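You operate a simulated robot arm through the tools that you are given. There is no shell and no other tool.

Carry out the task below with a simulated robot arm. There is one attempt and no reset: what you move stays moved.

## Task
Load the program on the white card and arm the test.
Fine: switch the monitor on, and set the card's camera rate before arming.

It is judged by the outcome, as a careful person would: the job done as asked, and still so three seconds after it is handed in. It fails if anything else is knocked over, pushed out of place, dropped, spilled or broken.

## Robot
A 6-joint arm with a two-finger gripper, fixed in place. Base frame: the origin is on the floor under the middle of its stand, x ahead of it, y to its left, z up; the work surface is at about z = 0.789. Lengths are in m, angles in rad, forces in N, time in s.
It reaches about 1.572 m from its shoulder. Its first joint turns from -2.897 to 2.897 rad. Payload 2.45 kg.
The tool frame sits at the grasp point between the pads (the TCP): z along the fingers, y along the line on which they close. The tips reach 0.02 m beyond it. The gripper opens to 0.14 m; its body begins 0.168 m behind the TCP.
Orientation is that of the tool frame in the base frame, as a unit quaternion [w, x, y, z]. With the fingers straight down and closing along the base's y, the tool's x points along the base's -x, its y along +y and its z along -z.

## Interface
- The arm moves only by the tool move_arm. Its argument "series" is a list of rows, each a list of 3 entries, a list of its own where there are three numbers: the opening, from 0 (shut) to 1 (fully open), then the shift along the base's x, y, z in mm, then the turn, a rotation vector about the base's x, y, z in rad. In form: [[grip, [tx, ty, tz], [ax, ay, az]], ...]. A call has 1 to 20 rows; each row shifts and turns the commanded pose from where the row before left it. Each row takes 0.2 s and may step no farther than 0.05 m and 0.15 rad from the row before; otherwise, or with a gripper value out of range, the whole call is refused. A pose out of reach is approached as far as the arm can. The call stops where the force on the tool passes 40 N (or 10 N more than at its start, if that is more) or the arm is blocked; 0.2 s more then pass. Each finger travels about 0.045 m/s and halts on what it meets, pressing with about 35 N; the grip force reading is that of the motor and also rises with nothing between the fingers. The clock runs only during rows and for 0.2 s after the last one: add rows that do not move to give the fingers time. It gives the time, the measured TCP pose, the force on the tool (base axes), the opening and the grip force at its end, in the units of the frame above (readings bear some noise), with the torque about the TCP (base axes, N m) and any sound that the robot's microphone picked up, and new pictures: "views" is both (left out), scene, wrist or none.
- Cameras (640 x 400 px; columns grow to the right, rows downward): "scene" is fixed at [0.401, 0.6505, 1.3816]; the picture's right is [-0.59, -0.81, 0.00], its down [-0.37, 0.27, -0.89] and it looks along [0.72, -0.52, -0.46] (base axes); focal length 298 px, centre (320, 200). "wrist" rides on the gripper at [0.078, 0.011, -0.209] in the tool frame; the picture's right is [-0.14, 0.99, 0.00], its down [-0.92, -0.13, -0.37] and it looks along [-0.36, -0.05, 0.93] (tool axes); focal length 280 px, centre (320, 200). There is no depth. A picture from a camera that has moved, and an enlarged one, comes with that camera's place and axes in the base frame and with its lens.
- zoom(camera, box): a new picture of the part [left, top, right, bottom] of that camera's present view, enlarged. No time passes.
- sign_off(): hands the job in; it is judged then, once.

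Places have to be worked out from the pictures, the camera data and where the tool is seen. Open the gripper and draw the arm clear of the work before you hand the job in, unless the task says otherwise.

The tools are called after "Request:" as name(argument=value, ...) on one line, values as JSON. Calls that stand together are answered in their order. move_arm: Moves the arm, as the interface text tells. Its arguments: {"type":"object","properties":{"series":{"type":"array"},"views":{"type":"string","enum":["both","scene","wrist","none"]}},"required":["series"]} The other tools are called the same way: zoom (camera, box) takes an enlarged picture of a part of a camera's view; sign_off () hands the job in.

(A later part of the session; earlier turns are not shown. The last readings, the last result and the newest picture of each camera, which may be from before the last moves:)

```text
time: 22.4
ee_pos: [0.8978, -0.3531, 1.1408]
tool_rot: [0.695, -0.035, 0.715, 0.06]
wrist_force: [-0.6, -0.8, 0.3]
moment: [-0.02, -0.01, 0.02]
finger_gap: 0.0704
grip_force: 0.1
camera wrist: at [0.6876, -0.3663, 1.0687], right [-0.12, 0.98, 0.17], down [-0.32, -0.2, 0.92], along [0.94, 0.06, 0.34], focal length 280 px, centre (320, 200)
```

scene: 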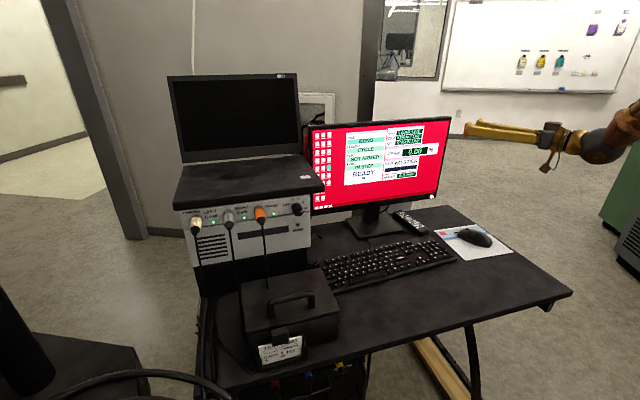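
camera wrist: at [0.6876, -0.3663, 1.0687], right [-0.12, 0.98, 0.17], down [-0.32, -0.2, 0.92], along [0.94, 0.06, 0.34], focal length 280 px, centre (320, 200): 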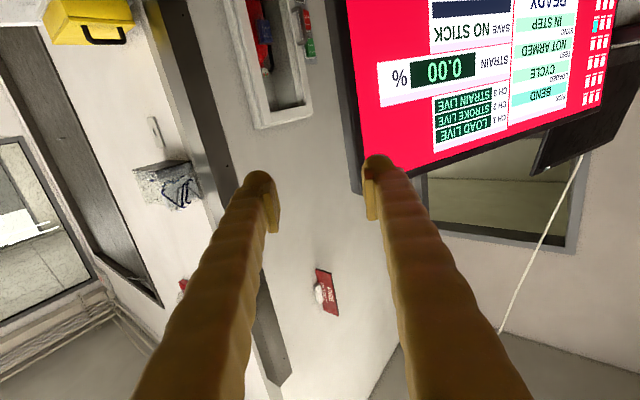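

The commanded pose follows the arm when it stalls, so the arm is now at y=-0.35. I'll cross to the left again, keeping x around 0.85 and turning the heading toward the panel gradually.

Request:
move_arm(series=[[0.5, [-10, 42, -5], [0, 0, -0.026]], [0.5, [-10, 42, -5], [0, 0, -0.026]], [0.5, [-10, 42, -5], [0, 0, -0.026]], [0.5, [-5, 42, -5], [0, 0, -0.026]], [0.5, [-3, 42, -5], [0, 0, -0.026]], [0.5, [-3, 42, -5], [0, 0, -0.026]], [0.5, [-3, 42, -5], [0, 0, -0.026]], [0.5, [0, 42, -5], [0, 0, -0.026]], [0.5, [0, 42, -5], [0, 0, -0.026]], [0.5, [0, 42, -5], [0, 0, -0.026]], [0.5, [0, 0, 0], [0, 0, 0]]])

```text
time: 24.9
ee_pos: [0.8443, -0.1166, 1.1037]
tool_rot: [0.695, 0.008, 0.718, 0.018]
wrist_force: [-0.3, 0.5, -0.2]
moment: [0.0, 0.03, -0.01]
finger_gap: 0.0699
grip_force: 0.2
out of reach, approached as far as the arm can: row 6, 7, 8, 9, 10
camera wrist: at [0.6334, -0.1055, 1.0323], right [-0.01, 0.98, 0.17], down [-0.34, -0.17, 0.93], along [0.94, -0.05, 0.33], focal length 280 px, centre (320, 200)
```

scene: 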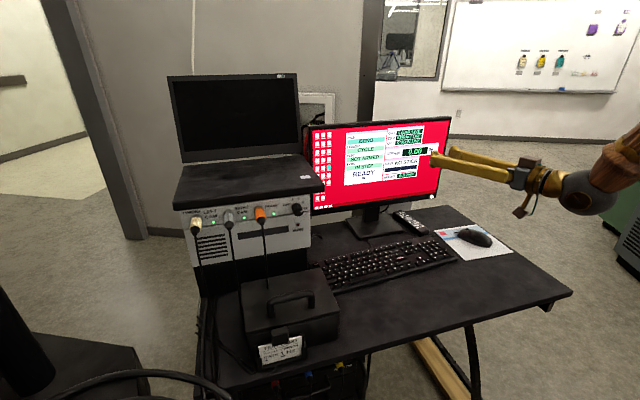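
wrist: 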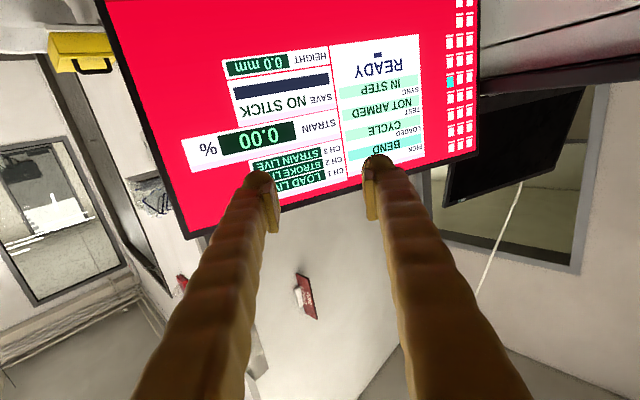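

The wrist is in a flipped branch, with a wrist joint near its limit, which blocks any heading to the right of the arm's plane. I'll pitch the tool back down here, cross left with it pointing down, and pitch up again on the other side.

Request:
move_arm(series=[[0.5, [-5, -20, 5], [0, 0.13, 0]], [0.5, [-5, -20, 5], [0, 0.13, 0]], [0.5, [-5, -20, 5], [0, 0.13, 0]], [0.5, [-5, -20, 5], [0, 0.13, 0]], [0.5, [-5, -20, 5], [0, 0.13, 0]], [0.5, [-5, -20, 5], [0, 0.13, 0]], [0.5, [-5, 0, 5], [0, 0.13, 0]], [0.5, [-5, 0, 5], [0, 0.13, 0]], [0.5, [-5, 0, 5], [0, 0.13, 0]], [0.5, [-5, 0, 0], [0, 0.13, 0]], [0.5, [-5, 0, 0], [0, 0.13, 0]], [0.5, [-5, 0, 0], [0, 0.13, 0]], [0.5, [0, 0, 0], [0, 0, 0]]])

```text
time: 27.6
ee_pos: [0.7854, -0.2387, 1.149]
tool_rot: [-0.01, 0.019, 1.0, -0.009]
wrist_force: [0.5, -0.2, -0.1]
moment: [0.03, 0.01, -0.01]
finger_gap: 0.0702
grip_force: 0.0
camera wrist: at [0.7131, -0.2206, 1.36], right [0.17, 0.98, -0.02], down [0.92, -0.16, 0.35], along [0.34, -0.08, -0.94], focal length 280 px, centre (320, 200)
```

scene: 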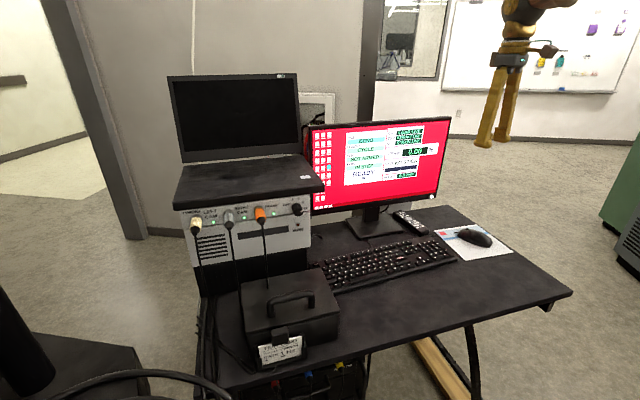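
wrist: 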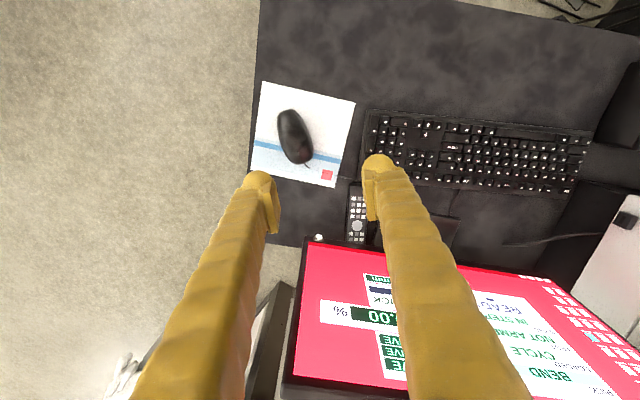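

The tool is pointing down again without trouble. Now I'll cross to y≈0.36 with the tool down and yaw it to the panel's heading.

Request:
move_arm(series=[[0.5, [-4, 45, 0], [0, 0, 0]], [0.5, [-4, 45, 0], [0, 0, 0]], [0.5, [-4, 45, 0], [0, 0, 0]], [0.5, [-4, 45, 0], [0, 0, 0]], [0.5, [-4, 45, 0], [0, 0, 0]], [0.5, [-4, 45, 0], [0, 0, 0]], [0.5, [-2, 45, 0], [0, 0, 0]], [0.5, [-2, 45, 0], [0, 0, -0.055]], [0.5, [-2, 45, 0], [0, 0, -0.055]], [0.5, [0, 45, 0], [0, 0, -0.055]], [0.5, [0, 45, 0], [0, 0, -0.055]], [0.5, [0, 45, 0], [0, 0, -0.055]], [0.5, [0, 45, 0], [0, 0, -0.055]], [0.5, [0, 0, 0], [0, 0, 0]]])

```text
time: 30.6
ee_pos: [0.7577, 0.3452, 1.1507]
tool_rot: [-0.011, 0.183, 0.983, -0.006]
wrist_force: [-0.2, 0.8, 0.7]
moment: [0.0, -0.02, 0.04]
finger_gap: 0.0701
grip_force: 0.1
camera wrist: at [0.6944, 0.3865, 1.3606], right [0.48, 0.88, -0.02], down [0.82, -0.45, 0.35], along [0.3, -0.19, -0.94], focal length 280 px, centre (320, 200)
```

scene: 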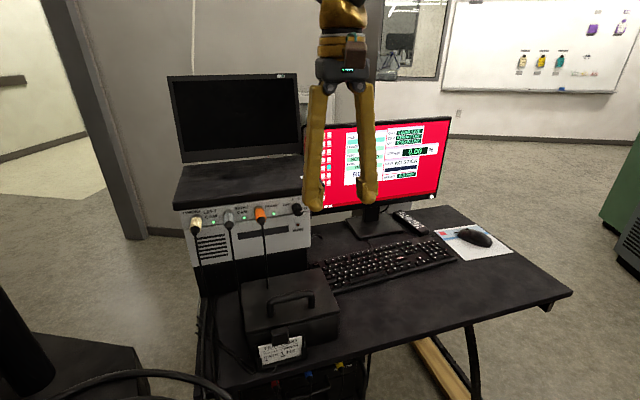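
wrist: 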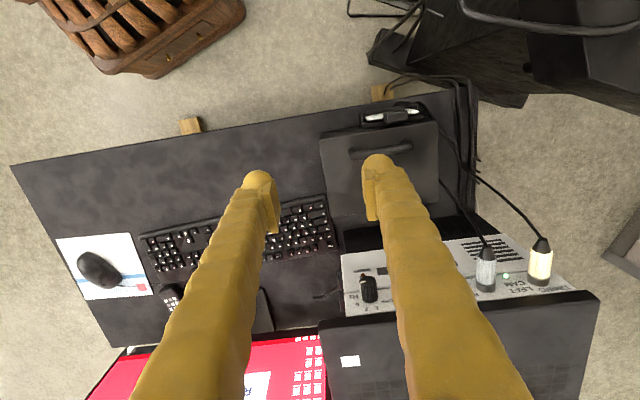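

The amplifier's front edge reads as yawed by about 21°, and the closing axis now matches that. I'll pitch the tool up to level about its own closing axis while lowering it a little.

Request:
move_arm(series=[[0.5, [0, 0, -5], [-0.0468, -0.1213, 0]], [0.5, [0, 0, -5], [-0.0468, -0.1213, 0]], [0.5, [0, 0, -5], [-0.0468, -0.1213, 0]], [0.5, [0, 0, -5], [-0.0468, -0.1213, 0]], [0.5, [0, 0, -5], [-0.0468, -0.1213, 0]], [0.5, [0, 0, -5], [-0.0468, -0.1213, 0]], [0.5, [0, 0, -10], [-0.0468, -0.1213, 0]], [0.5, [0, 0, -10], [-0.0468, -0.1213, 0]], [0.5, [0, 0, -10], [-0.0468, -0.1213, 0]], [0.5, [0, 0, -10], [-0.0468, -0.1213, 0]], [0.5, [0, 0, -10], [-0.0468, -0.1213, 0]], [0.5, [0, 0, -10], [-0.0468, -0.1213, 0]], [0.5, [0, 0, 0], [0, 0, 0]]])

```text
time: 33.5
ee_pos: [0.7567, 0.3477, 1.0591]
tool_rot: [0.684, 0.136, 0.704, -0.134]
wrist_force: [-0.9, 0.2, -1.1]
moment: [-0.02, 0.02, 0.01]
finger_gap: 0.0701
grip_force: 0.0
camera wrist: at [0.5652, 0.438, 0.9871], right [0.38, 0.92, 0.14], down [-0.36, 0.01, 0.93], along [0.85, -0.4, 0.34], focal length 280 px, centre (320, 200)
```

scene: 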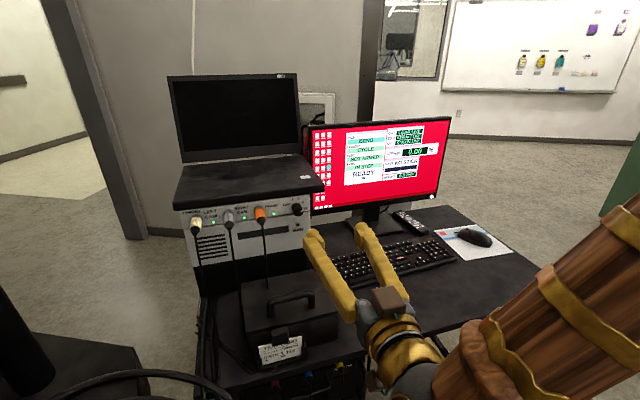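
wrist: 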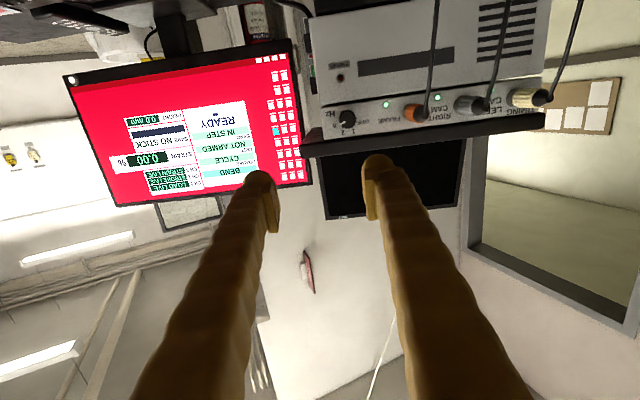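

The level pose works now and the wrist camera sees the panel. I'll zoom in on the knob.

Request:
zoom(camera="wrist", box=[300, 40, 460, 160])

Request:
zoom(camera="wrist", box=[315, 85, 395, 145])

Request:
zoom(camera="scene", box=[270, 180, 420, 330])

```text
3.33 times, centred on (380, 100) of wrist
camera zoom: at [0.5652, 0.438, 0.9871], right [0.38, 0.92, 0.14], down [-0.36, 0.01, 0.93], along [0.85, -0.4, 0.34], focal length 935 px, centre (120, 533)
```

zoom: 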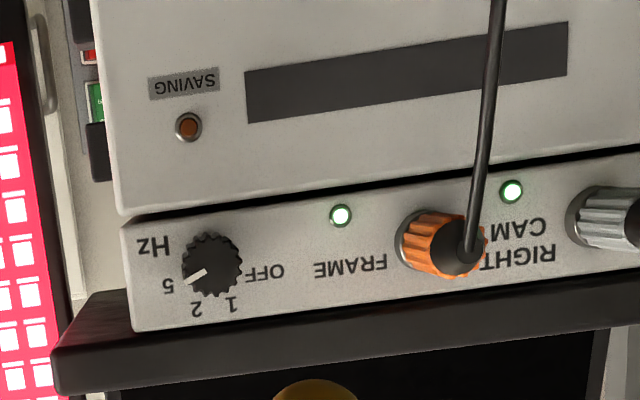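

```text
6.67 times, centred on (355, 115) of wrist
camera zoom: at [0.5652, 0.438, 0.9871], right [0.38, 0.92, 0.14], down [-0.36, 0.01, 0.93], along [0.85, -0.4, 0.34], focal length 1869 px, centre (87, 767)
```

zoom: 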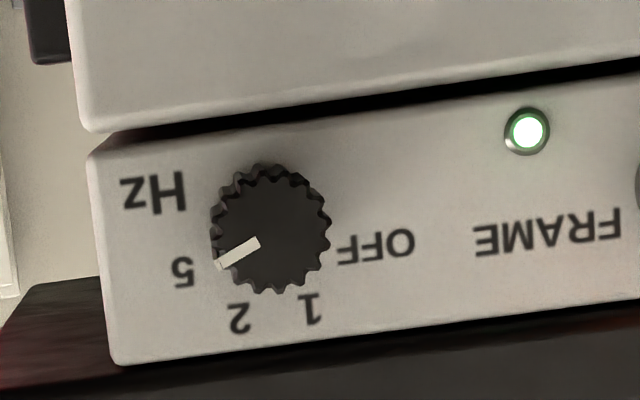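

```text
2.67 times, centred on (345, 255) of scene
camera zoom: at [0.401, 0.6505, 1.3816], right [-0.59, -0.81, 0.0], down [-0.37, 0.27, -0.89], along [0.72, -0.52, -0.46], focal length 794 px, centre (253, 53)
```

zoom: 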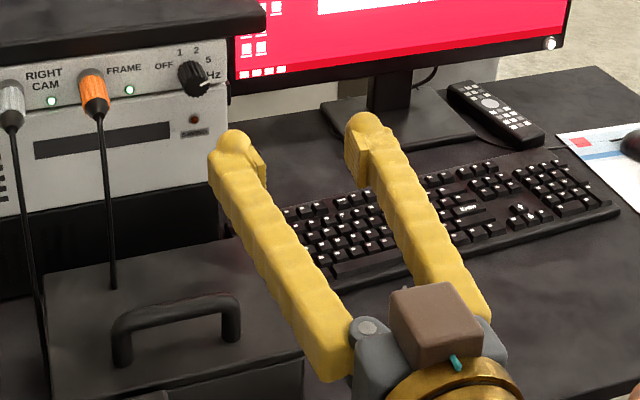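

The knob face comes out at about (0.947, 0.319, 1.019) with its axis heading -19.5° and roughly 29 mm long. The scale is OFF/1/2/5 in about 45° steps with the pointer now at 5, so I'll line the gripper up on the knob axis at a standoff, pre-rolled by +0.5 rad.

Request:
move_arm(series=[[0.36, [10, 0, -8], [-0.0105, -0.026, 0.0436]], [0.36, [20, 0, -8], [0.1179, -0.0416, 0]], [0.36, [20, 0, -8], [0.1179, -0.0416, 0]], [0.36, [20, 0, -8], [0.1179, -0.0416, 0]], [0.36, [20, 1, -8], [0.1179, -0.0416, 0]], [0.36, [14, 1, 0], [0, 0, 0]], [0.36, [0, 0, 0], [0, 0, 0]], [0.36, [0, 0, 0], [0, 0, 0]]])

Request:
zoom(camera="scene", box=[260, 170, 400, 290])

Request:
zoom(camera="wrist", box=[230, 60, 430, 220])

```text
time: 35.2
ee_pos: [0.8896, 0.3951, 1.0933]
tool_rot: [0.695, 0.286, 0.659, 0.03]
wrist_force: [0.0, -0.3, -0.2]
moment: [0.0, 0.03, -0.02]
finger_gap: 0.0505
grip_force: 0.0
out of reach, approached as far as the arm can: row 4, 5
camera wrist: at [0.7087, 0.5114, 1.0352], right [0.31, 0.77, 0.56], down [-0.51, -0.36, 0.78], along [0.8, -0.53, 0.28], focal length 280 px, centre (320, 200)
```

scene: 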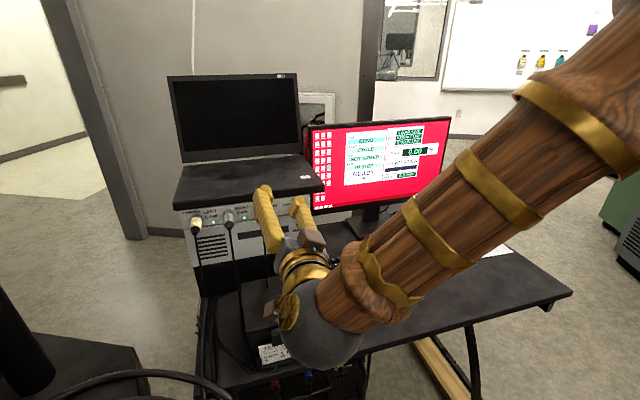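
wrist: 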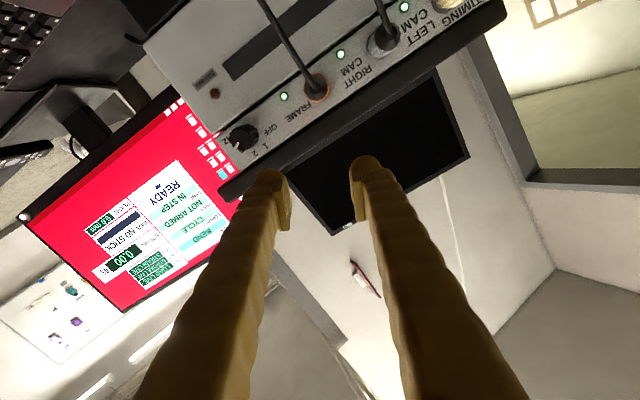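

```text
3.33 times, centred on (330, 230) of scene
camera zoom: at [0.401, 0.6505, 1.3816], right [-0.59, -0.81, 0.0], down [-0.37, 0.27, -0.89], along [0.72, -0.52, -0.46], focal length 992 px, centre (287, 100)
```

zoom: 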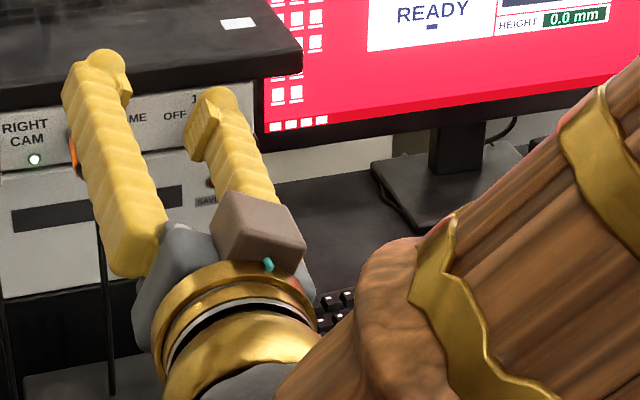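

```text
2.50 times, centred on (330, 140) of wrist
camera zoom: at [0.7087, 0.5114, 1.0352], right [0.31, 0.77, 0.56], down [-0.51, -0.36, 0.78], along [0.8, -0.53, 0.28], focal length 701 px, centre (295, 350)
```

zoom: 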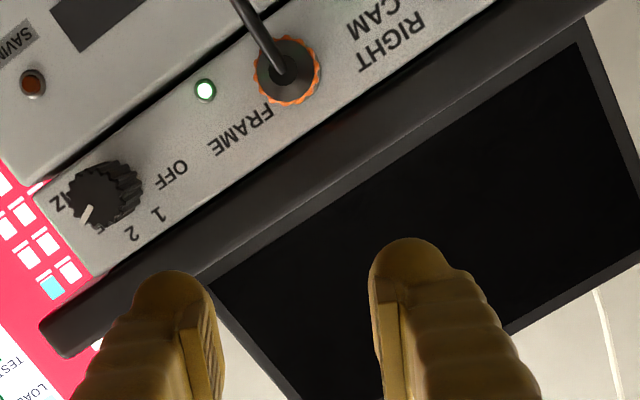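

Rolling that way hit a joint limit and pulled the pose off to (0.89, 0.395, 1.093). I'll back up, undo the roll, and then dry-run the opposite roll direction at a standoff before touching the knob.

Request:
move_arm(series=[[0.36, [-25, 5, 0], [0, 0, 0]], [0.36, [-8, -10, -15], [-0.1179, 0.0416, 0]], [0.36, [-8, -10, -15], [-0.1179, 0.0416, 0]], [0.36, [-8, -10, -15], [-0.1179, 0.0416, 0]], [0.36, [0, -10, -15], [-0.1179, 0.0416, 0]], [0.36, [0, -5, -14], [0, 0, 0]], [0.36, [0, 0, 0], [0, 0, 0]]])

```text
time: 36.9
ee_pos: [0.8411, 0.3537, 1.0196]
tool_rot: [0.686, 0.117, 0.703, -0.149]
wrist_force: [-0.1, -0.9, -0.5]
moment: [-0.01, 0.0, 0.01]
finger_gap: 0.0503
grip_force: 0.1
camera wrist: at [0.6488, 0.4381, 0.9434], right [0.37, 0.93, 0.09], down [-0.36, 0.05, 0.93], along [0.86, -0.38, 0.35], focal length 280 px, centre (320, 200)
```

scene: 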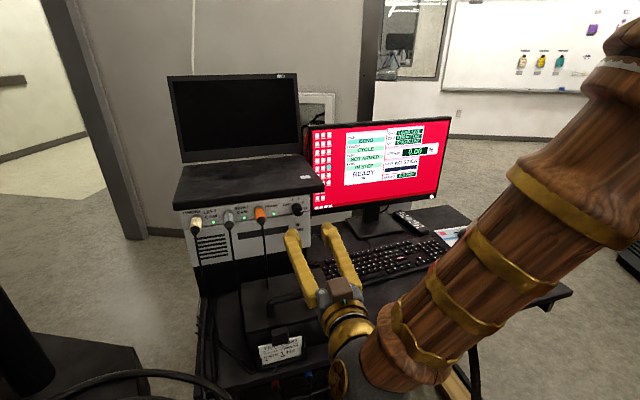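
wrist: 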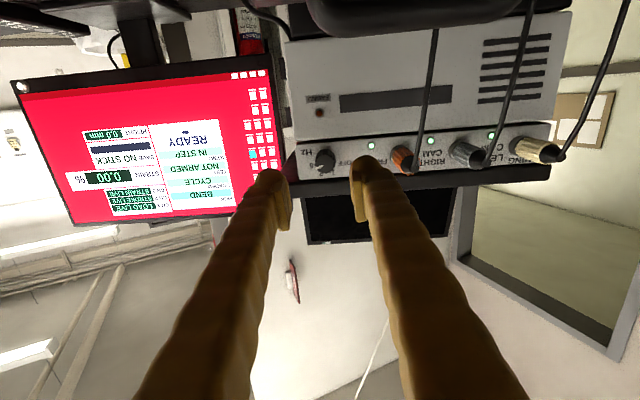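

The pose is now clean at (0.841, 0.354, 1.020). I'll zoom in to refine the knob position before the dry-run roll.

Request:
zoom(camera="wrist", box=[280, 110, 400, 200])

Request:
zoom(camera="scene", box=[260, 180, 380, 280])

```text
4.44 times, centred on (340, 155) of wrist
camera zoom: at [0.6488, 0.4381, 0.9434], right [0.37, 0.93, 0.09], down [-0.36, 0.05, 0.93], along [0.86, -0.38, 0.35], focal length 1246 px, centre (231, 400)
```

zoom: 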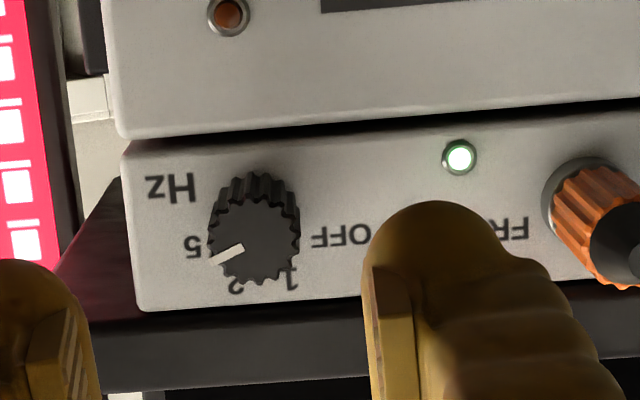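

```text
4.00 times, centred on (320, 230) of scene
camera zoom: at [0.401, 0.6505, 1.3816], right [-0.59, -0.81, 0.0], down [-0.37, 0.27, -0.89], along [0.72, -0.52, -0.46], focal length 1191 px, centre (320, 80)
```

zoom: 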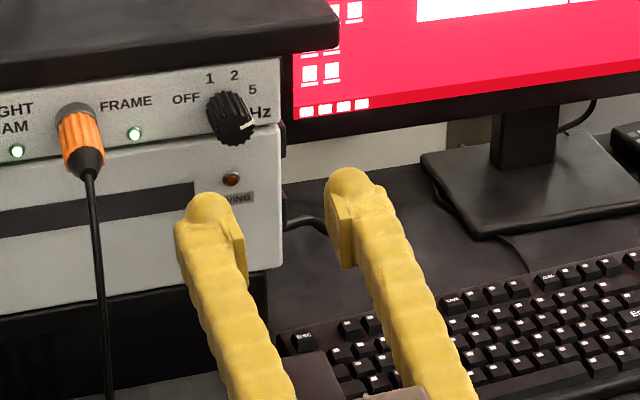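

The refined knob face is (0.945, 0.320, 1.0195), matching the earlier estimate within 2 mm. Next I'll correct the heading and dry-run a roll of about -90° at this standoff to see whether the wrist can do it.

Request:
move_arm(series=[[0.36, [0, 3, 0], [0, -0.015, 0.04]], [0.36, [0, 0, 0], [-0.132, 0.0466, 0]], [0.36, [0, 0, 0], [-0.132, 0.0466, 0]], [0.36, [0, 0, 0], [-0.132, 0.0466, 0]], [0.36, [0, 0, 0], [-0.132, 0.0466, 0]], [0.36, [0, 0, 0], [-0.132, 0.0466, 0]], [0.36, [0, 0, 0], [-0.132, 0.0466, 0]], [0.36, [0, 0, 0], [-0.132, 0.0466, 0]], [0.36, [0, 0, 0], [-0.132, 0.0466, 0]], [0.36, [0, 0, 0], [-0.132, 0.0466, 0]], [0.36, [0, 0, 0], [-0.132, 0.0466, 0]], [0.36, [0, 0, 0], [-0.132, 0.0466, 0]], [0.36, [0, 0, 0], [0, 0, 0]]])

```text
time: 39.6
ee_pos: [0.8411, 0.3585, 1.019]
tool_rot: [-0.405, 0.412, -0.575, 0.58]
wrist_force: [0.7, 0.3, 1.6]
moment: [-0.02, -0.01, 0.02]
finger_gap: 0.0505
grip_force: 0.1
camera wrist: at [0.6178, 0.3534, 1.0091], right [0.04, 0.12, -0.99], down [-0.04, 0.99, 0.12], along [1.0, 0.03, 0.05], focal length 280 px, centre (320, 200)
```

scene: 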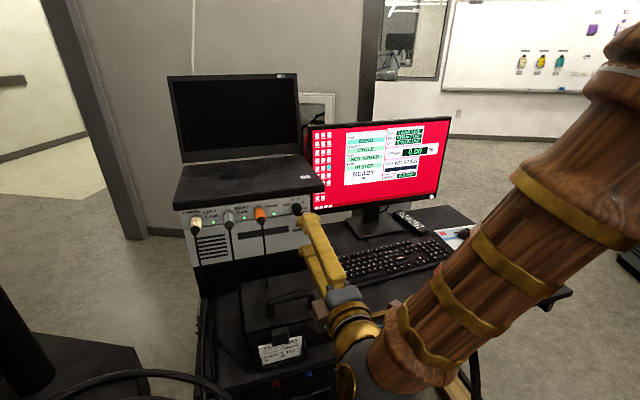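
wrist: 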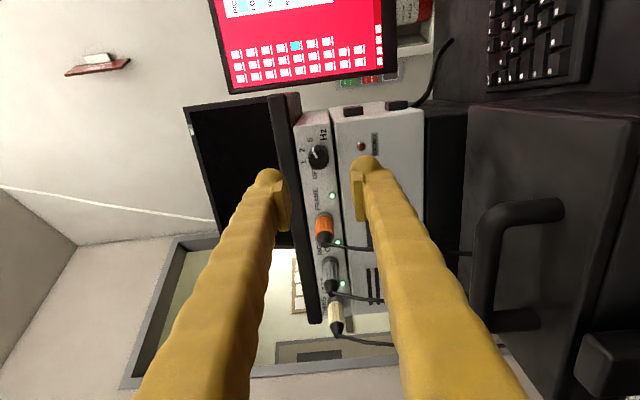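

The full roll works without hitting limits. I'll roll back to the start angle and then approach along the knob axis.

Request:
move_arm(series=[[0.36, [0, 0, 0], [0.132, -0.0466, 0]], [0.36, [0, 0, 0], [0.132, -0.0466, 0]], [0.36, [0, 0, 0], [0.132, -0.0466, 0]], [0.36, [0, 0, 0], [0.132, -0.0466, 0]], [0.36, [0, 0, 0], [0.132, -0.0466, 0]], [0.36, [0, 0, 0], [0.132, -0.0466, 0]], [0.36, [0, 0, 0], [0.132, -0.0466, 0]], [0.36, [0, 0, 0], [0.132, -0.0466, 0]], [0.36, [0, 0, 0], [0.132, -0.0466, 0]], [0.36, [0, 0, 0], [0.132, -0.0466, 0]], [0.36, [0, 0, 0], [0.132, -0.0466, 0]], [0.36, [0, 0, 0], [0, 0, 0]], [0.36, [0, 0, 0], [0, 0, 0]]])

Request:
zoom(camera="wrist", box=[280, 110, 400, 200])

```text
time: 42.5
ee_pos: [0.84, 0.3568, 1.0196]
tool_rot: [0.694, 0.104, 0.7, -0.134]
wrist_force: [0.1, -0.1, -0.2]
moment: [-0.04, 0.02, 0.0]
finger_gap: 0.0506
grip_force: 0.1
camera wrist: at [0.6457, 0.4336, 0.9411], right [0.33, 0.94, 0.1], down [-0.38, 0.04, 0.93], along [0.87, -0.34, 0.37], focal length 280 px, centre (320, 200)
```

scene: 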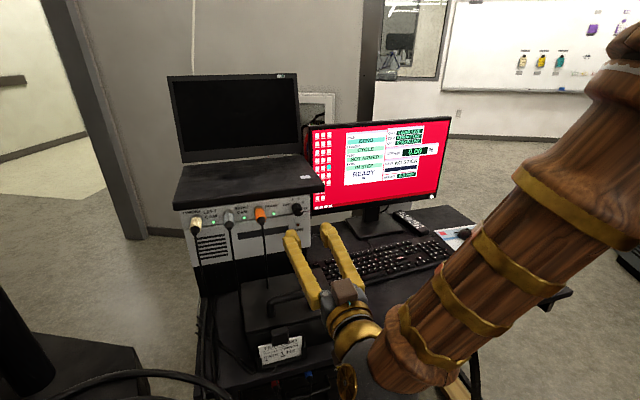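
wrist: 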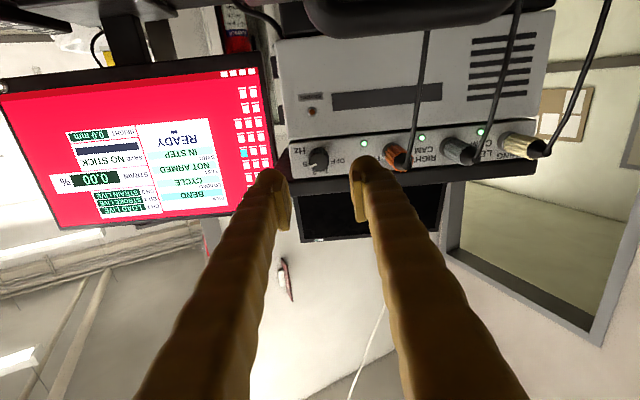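

```text
4.44 times, centred on (340, 155) of wrist
camera zoom: at [0.6457, 0.4336, 0.9411], right [0.33, 0.94, 0.1], down [-0.38, 0.04, 0.93], along [0.87, -0.34, 0.37], focal length 1246 px, centre (231, 400)
```

zoom: 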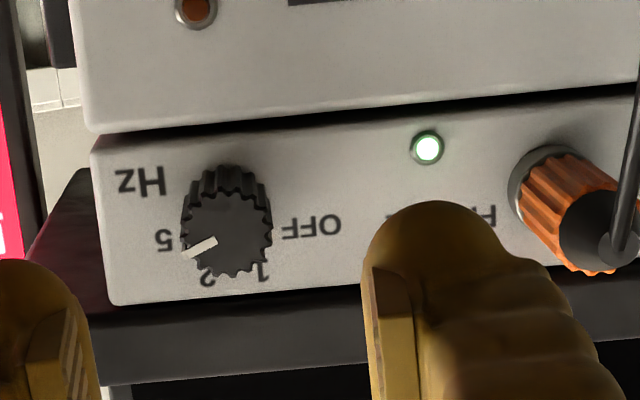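

The tool axis now coincides with the knob axis to within a millimetre or so. I'll advance along it in stages until the tips are about 10 mm off the panel.

Request:
move_arm(series=[[0.36, [28.3, -10, 0], [0, 0, 0]], [0.36, [28.3, -10, 0], [0, 0, 0]], [0.36, [14.1, -5, 0], [0, 0, 0]], [0.36, [0, 0, 0], [0, 0, 0]]])

Request:
zoom(camera="wrist", box=[220, 100, 420, 230])

Request:
zoom(camera="scene", box=[250, 170, 370, 270])

```text
time: 43.5
ee_pos: [0.9116, 0.3315, 1.0214]
tool_rot: [0.694, 0.105, 0.7, -0.133]
wrist_force: [-1.0, 0.2, -0.5]
moment: [0.02, 0.01, -0.02]
finger_gap: 0.0504
grip_force: 0.0
camera wrist: at [0.717, 0.4081, 0.9429], right [0.33, 0.94, 0.1], down [-0.38, 0.04, 0.93], along [0.87, -0.34, 0.37], focal length 280 px, centre (320, 200)
```

scene: 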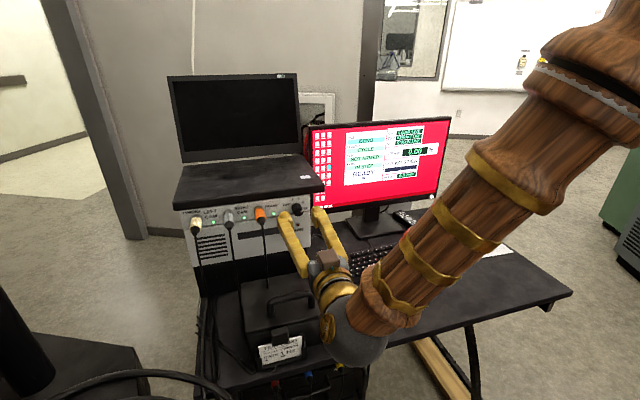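
wrist: 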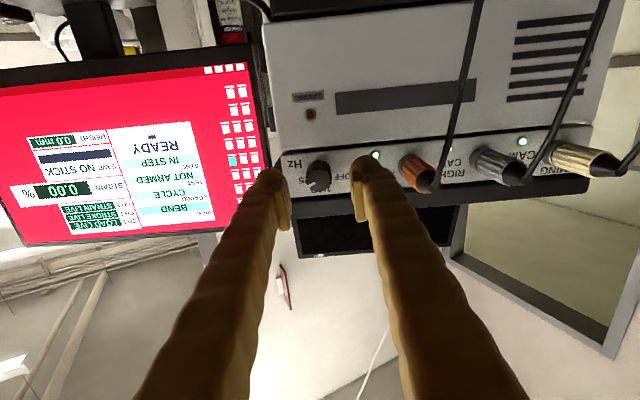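

```text
3.08 times, centred on (320, 165) of wrist
camera zoom: at [0.717, 0.4081, 0.9429], right [0.33, 0.94, 0.1], down [-0.38, 0.04, 0.93], along [0.87, -0.34, 0.37], focal length 863 px, centre (320, 308)
```

zoom: 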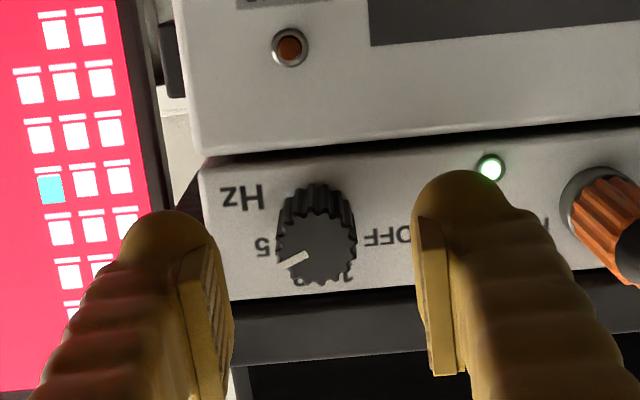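

```text
4.00 times, centred on (310, 220) of scene
camera zoom: at [0.401, 0.6505, 1.3816], right [-0.59, -0.81, 0.0], down [-0.37, 0.27, -0.89], along [0.72, -0.52, -0.46], focal length 1191 px, centre (360, 120)
```

zoom: 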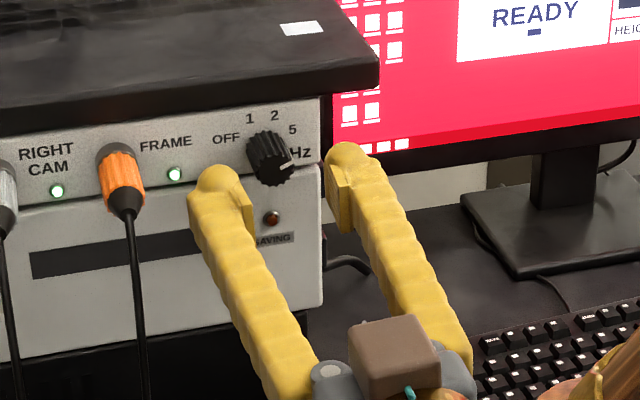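

The knob is centred between the fingers. I'll advance the remaining ~34 mm in small steps.

Request:
move_arm(series=[[0.36, [11, -3.8, -0.5], [0, 0, 0]], [0.36, [11, -3.8, -0.5], [0, 0, 0]], [0.36, [6, -2.1, 0], [0, 0, 0]], [0.36, [4, -1.5, 0], [0, 0, 0]], [0.36, [0, 0, 0], [0, 0, 0]]])

Request:
zoom(camera="wrist", box=[220, 100, 420, 230])

Request:
zoom(camera="scene", box=[250, 160, 370, 260])

```text
time: 44.6
ee_pos: [0.9423, 0.3213, 1.0179]
tool_rot: [0.694, 0.104, 0.7, -0.133]
wrist_force: [-0.3, -0.3, 0.3]
moment: [0.03, 0.0, 0.01]
finger_gap: 0.0507
grip_force: 0.0
camera wrist: at [0.7489, 0.3974, 0.9405], right [0.33, 0.94, 0.1], down [-0.38, 0.04, 0.93], along [0.87, -0.34, 0.37], focal length 280 px, centre (320, 200)
```

scene: 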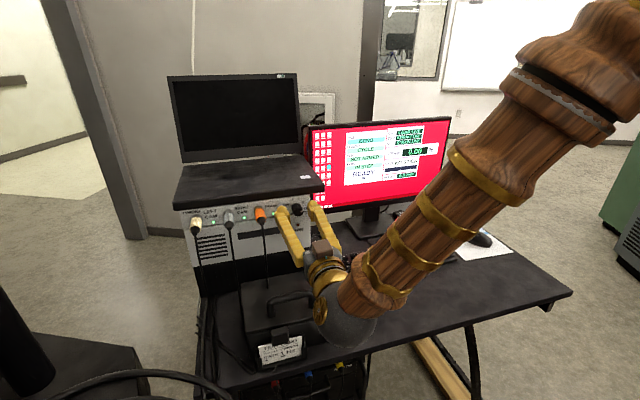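
wrist: 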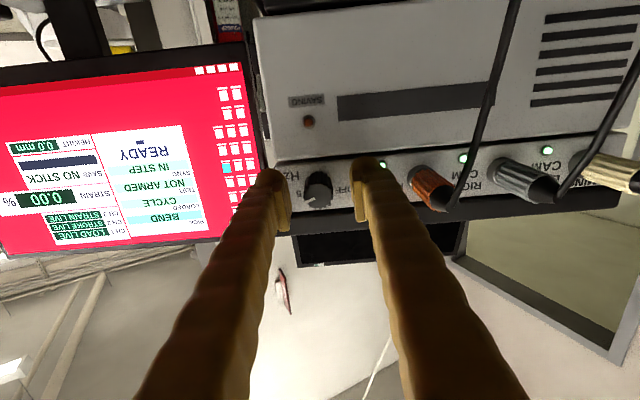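

```text
3.08 times, centred on (320, 165) of wrist
camera zoom: at [0.7489, 0.3974, 0.9405], right [0.33, 0.94, 0.1], down [-0.38, 0.04, 0.93], along [0.87, -0.34, 0.37], focal length 863 px, centre (320, 308)
```

zoom: 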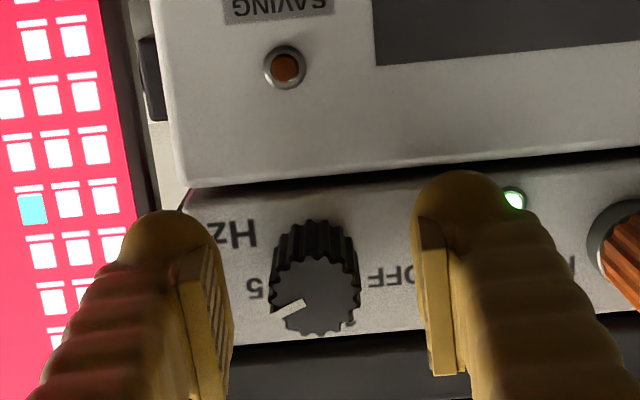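

```text
4.00 times, centred on (310, 210) of scene
camera zoom: at [0.401, 0.6505, 1.3816], right [-0.59, -0.81, 0.0], down [-0.37, 0.27, -0.89], along [0.72, -0.52, -0.46], focal length 1191 px, centre (360, 160)
```

zoom: 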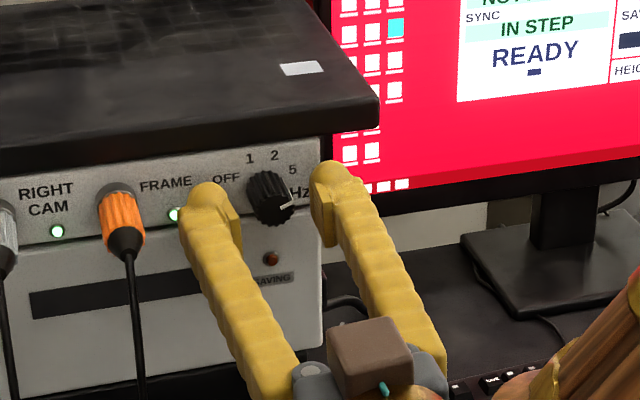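

The pads now straddle the knob face with the knob centred. I'll go 4 mm deeper and 2 mm up, then close on the knob.

Request:
move_arm(series=[[0.36, [3.8, -1.3, 2], [0, 0, 0]], [0.25, [0, 0, 0], [0, 0, 0]], [0.2, [0, 0, 0], [0, 0, 0]], [0.1, [0, 0, 0], [0, 0, 0]], [0.1, [0, 0, 0], [0, 0, 0]], [0.1, [0, 0, 0], [0, 0, 0]]])

Request:
zoom(camera="wrist", box=[220, 100, 420, 230])

Request:
zoom(camera="scene", box=[250, 160, 370, 260])

```text
time: 46.0
ee_pos: [0.9455, 0.3178, 1.0214]
tool_rot: [0.694, 0.105, 0.7, -0.135]
wrist_force: [-15.2, -26.3, 2.9]
moment: [-0.09, -0.02, -0.28]
finger_gap: 0.0238
grip_force: 45.1
camera wrist: at [0.7523, 0.3952, 0.9426], right [0.33, 0.94, 0.1], down [-0.38, 0.04, 0.93], along [0.86, -0.34, 0.37], focal length 280 px, centre (320, 200)
```

scene: 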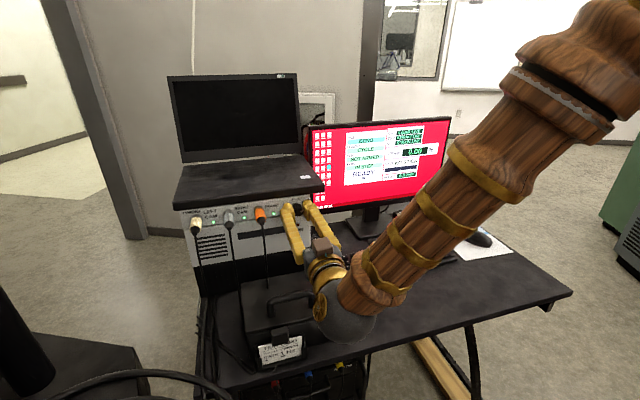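
wrist: 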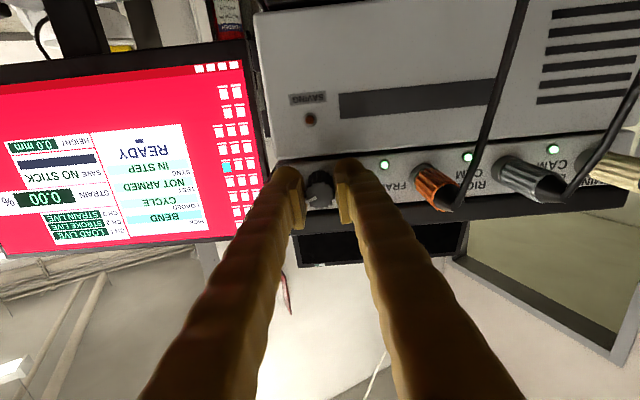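

```text
3.08 times, centred on (320, 165) of wrist
camera zoom: at [0.7523, 0.3952, 0.9426], right [0.33, 0.94, 0.1], down [-0.38, 0.04, 0.93], along [0.86, -0.34, 0.37], focal length 863 px, centre (320, 308)
```

zoom: 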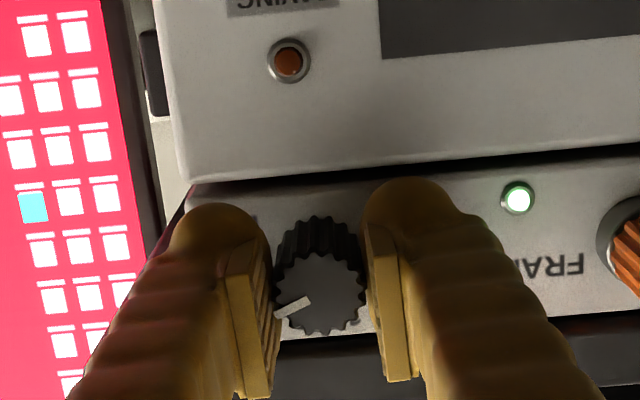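

```text
4.00 times, centred on (310, 210) of scene
camera zoom: at [0.401, 0.6505, 1.3816], right [-0.59, -0.81, 0.0], down [-0.37, 0.27, -0.89], along [0.72, -0.52, -0.46], focal length 1191 px, centre (360, 160)
```

zoom: 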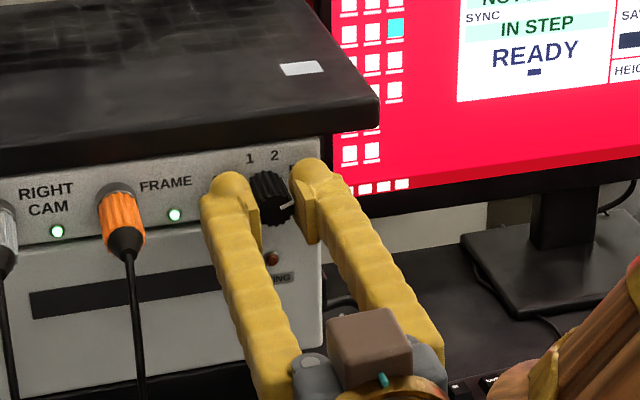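

The knob is held (gap 23.8 mm), but there is about 30 N of sideways force on the tool. I'll shift about 1 mm to the right to relieve it.

Request:
move_arm(series=[[0.1, [-0.4, -1.0, 0], [0, 0, 0]], [0.1, [0, 0, 0], [0, 0, 0]]], views="none")

```text
time: 46.6
ee_pos: [0.9455, 0.3175, 1.0201]
tool_rot: [0.694, 0.105, 0.7, -0.134]
wrist_force: [2.5, -17.5, 1.7]
moment: [-0.01, 0.11, -0.14]
finger_gap: 0.0236
grip_force: 45.3
```

That cut the force nearly in half. One more small shift the same way.

Request:
move_arm(series=[[0.1, [-0.3, -1.0, 0], [0, 0, 0]], [0.1, [0, 0, 0], [0, 0, 0]]], views="none")

```text
time: 47.2
ee_pos: [0.945, 0.3182, 1.0213]
tool_rot: [0.694, 0.104, 0.7, -0.133]
wrist_force: [1.5, -2.0, 4.3]
moment: [-0.07, -0.01, -0.03]
finger_gap: 0.0234
grip_force: 44.9
```

The grip is now balanced. I'll turn counterclockwise, starting with about 0.4 rad, and check.

Request:
move_arm(series=[[0.1, [0, 0, 0], [-0.0943, 0.0333, 0]], [0.1, [0, 0, 0], [-0.0943, 0.0333, 0]], [0.1, [0, 0, 0], [-0.0943, 0.0333, 0]], [0.1, [0, 0, 0], [-0.0943, 0.0333, 0]], [0.1, [0, 0, 0], [0, 0, 0]]])

Request:
zoom(camera="wrist", box=[220, 100, 420, 230])

Request:
zoom(camera="scene", box=[250, 160, 370, 260])

```text
time: 48.2
ee_pos: [0.9465, 0.3172, 1.0195]
tool_rot: [0.657, -0.028, 0.707, -0.259]
wrist_force: [4.7, 2.6, -3.7]
moment: [0.0, 0.09, 0.0]
finger_gap: 0.0237
grip_force: 44.9
stopped in row 4: the force on the tool passed its limit at 44 N (the readings are from after the stop); the commanded pose is now the measured one
camera wrist: at [0.7424, 0.3672, 0.9451], right [0.32, 0.91, -0.27], down [-0.26, 0.36, 0.9], along [0.91, -0.21, 0.35], focal length 280 px, centre (320, 200)
```

scene: 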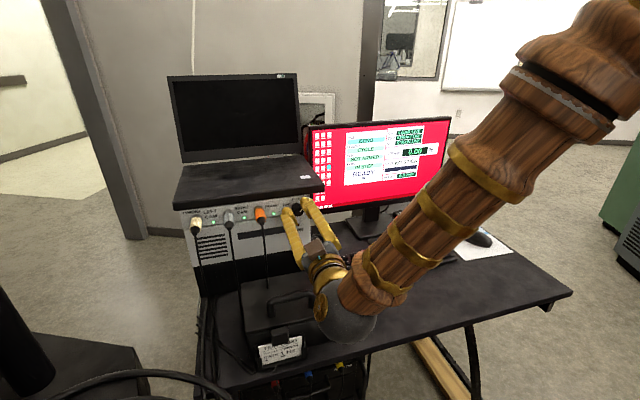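
wrist: 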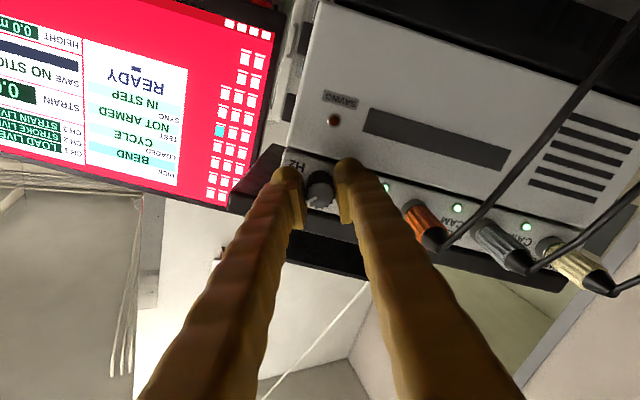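

```text
3.08 times, centred on (320, 165) of wrist
camera zoom: at [0.7424, 0.3672, 0.9451], right [0.32, 0.91, -0.27], down [-0.26, 0.36, 0.9], along [0.91, -0.21, 0.35], focal length 863 px, centre (320, 308)
```

zoom: 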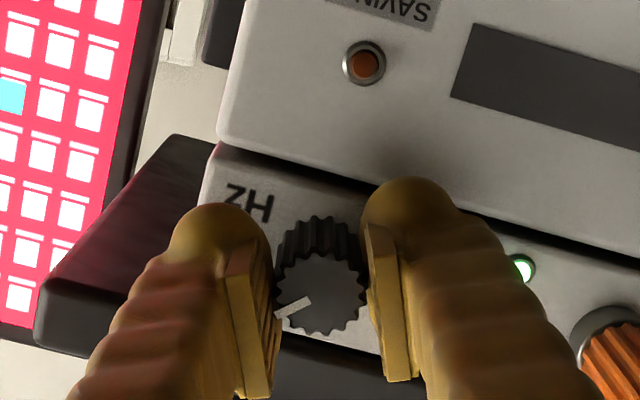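

```text
4.00 times, centred on (310, 210) of scene
camera zoom: at [0.401, 0.6505, 1.3816], right [-0.59, -0.81, 0.0], down [-0.37, 0.27, -0.89], along [0.72, -0.52, -0.46], focal length 1191 px, centre (360, 160)
```

zoom: 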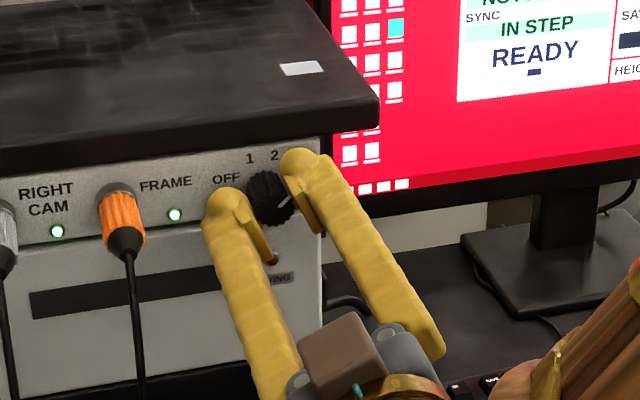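

The knob turns with the fingers (about 21° so far); a transient just tripped the force stop. I'll continue with gentler steps.

Request:
move_arm(series=[[0.1, [0, 0, 0], [-0.0566, 0.02, 0]], [0.1, [0, 0, 0], [-0.0566, 0.02, 0]], [0.1, [0, 0, 0], [-0.0566, 0.02, 0]], [0.1, [0, 0, 0], [-0.0566, 0.02, 0]], [0.1, [0, 0, 0], [-0.0566, 0.02, 0]], [0.1, [0, 0, 0], [-0.0566, 0.02, 0]], [0.1, [0, 0, 0], [0, 0, 0]]], views="wrist")

```text
time: 49.8
ee_pos: [0.9457, 0.3178, 1.0214]
tool_rot: [0.6, -0.154, 0.691, -0.373]
wrist_force: [19.8, -1.4, -5.8]
moment: [-0.03, 0.05, 0.06]
finger_gap: 0.0237
grip_force: 45.0
camera wrist: at [0.7339, 0.3437, 0.9577], right [0.27, 0.76, -0.59], down [-0.16, 0.64, 0.75], along [0.95, -0.1, 0.29], focal length 280 px, centre (320, 200)
```

wrist: 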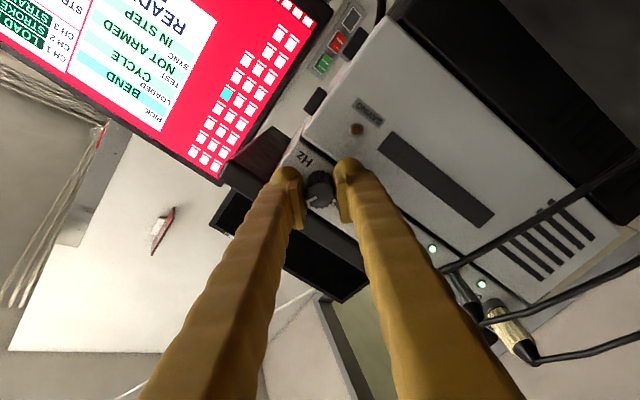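

About 42° turned so far, and an axial pull of some 19 N has built up. I'll ease forward slightly and keep turning.

Request:
move_arm(series=[[0.1, [0.8, -0.3, 0], [0, 0, 0]], [0.1, [0, 0, 0], [-0.0566, 0.02, 0]], [0.1, [0, 0, 0], [-0.0566, 0.02, 0]], [0.1, [0, 0, 0], [-0.0566, 0.02, 0]], [0.1, [0, 0, 0], [-0.0566, 0.02, 0]], [0.1, [0, 0, 0], [-0.0566, 0.02, 0]], [0.1, [0, 0, 0], [-0.0566, 0.02, 0]], [0.1, [0, 0, 0], [0, 0, 0]]])

Request:
zoom(camera="scene", box=[250, 160, 370, 260])

Request:
zoom(camera="wrist", box=[220, 100, 420, 230])

```text
time: 51.6
ee_pos: [0.9448, 0.3188, 1.0206]
tool_rot: [0.523, -0.274, 0.653, -0.474]
wrist_force: [-11.1, 14.9, -17.0]
moment: [0.04, 0.16, 0.2]
finger_gap: 0.0234
grip_force: 45.2
camera wrist: at [0.7276, 0.3255, 0.9785], right [0.18, 0.51, -0.84], down [-0.09, 0.86, 0.51], along [0.98, -0.02, 0.2], focal length 280 px, centre (320, 200)
```

scene: 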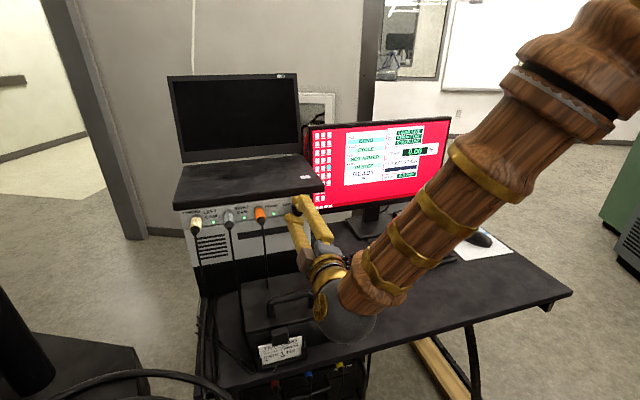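
wrist: 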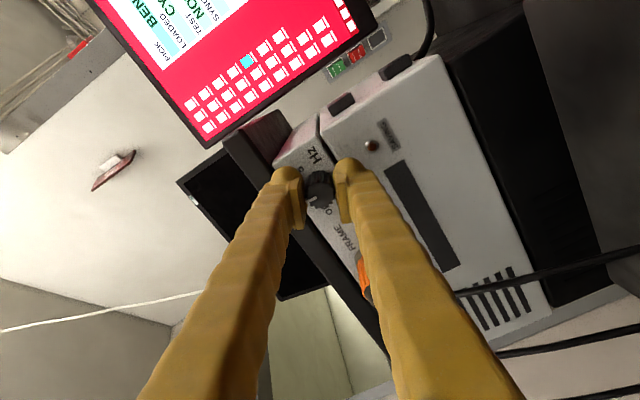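

```text
4.00 times, centred on (310, 210) of scene
camera zoom: at [0.401, 0.6505, 1.3816], right [-0.59, -0.81, 0.0], down [-0.37, 0.27, -0.89], along [0.72, -0.52, -0.46], focal length 1191 px, centre (360, 160)
```

zoom: 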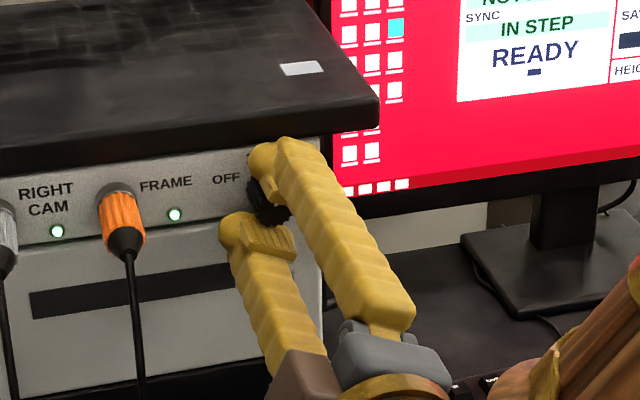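

```text
3.08 times, centred on (320, 165) of wrist
camera zoom: at [0.7276, 0.3255, 0.9785], right [0.18, 0.51, -0.84], down [-0.09, 0.86, 0.51], along [0.98, -0.02, 0.2], focal length 863 px, centre (320, 308)
```

zoom: 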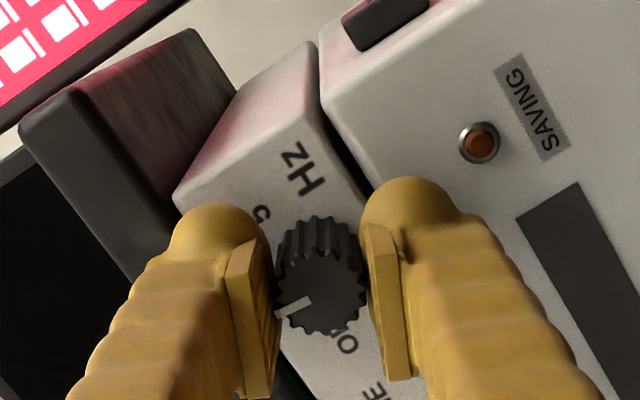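

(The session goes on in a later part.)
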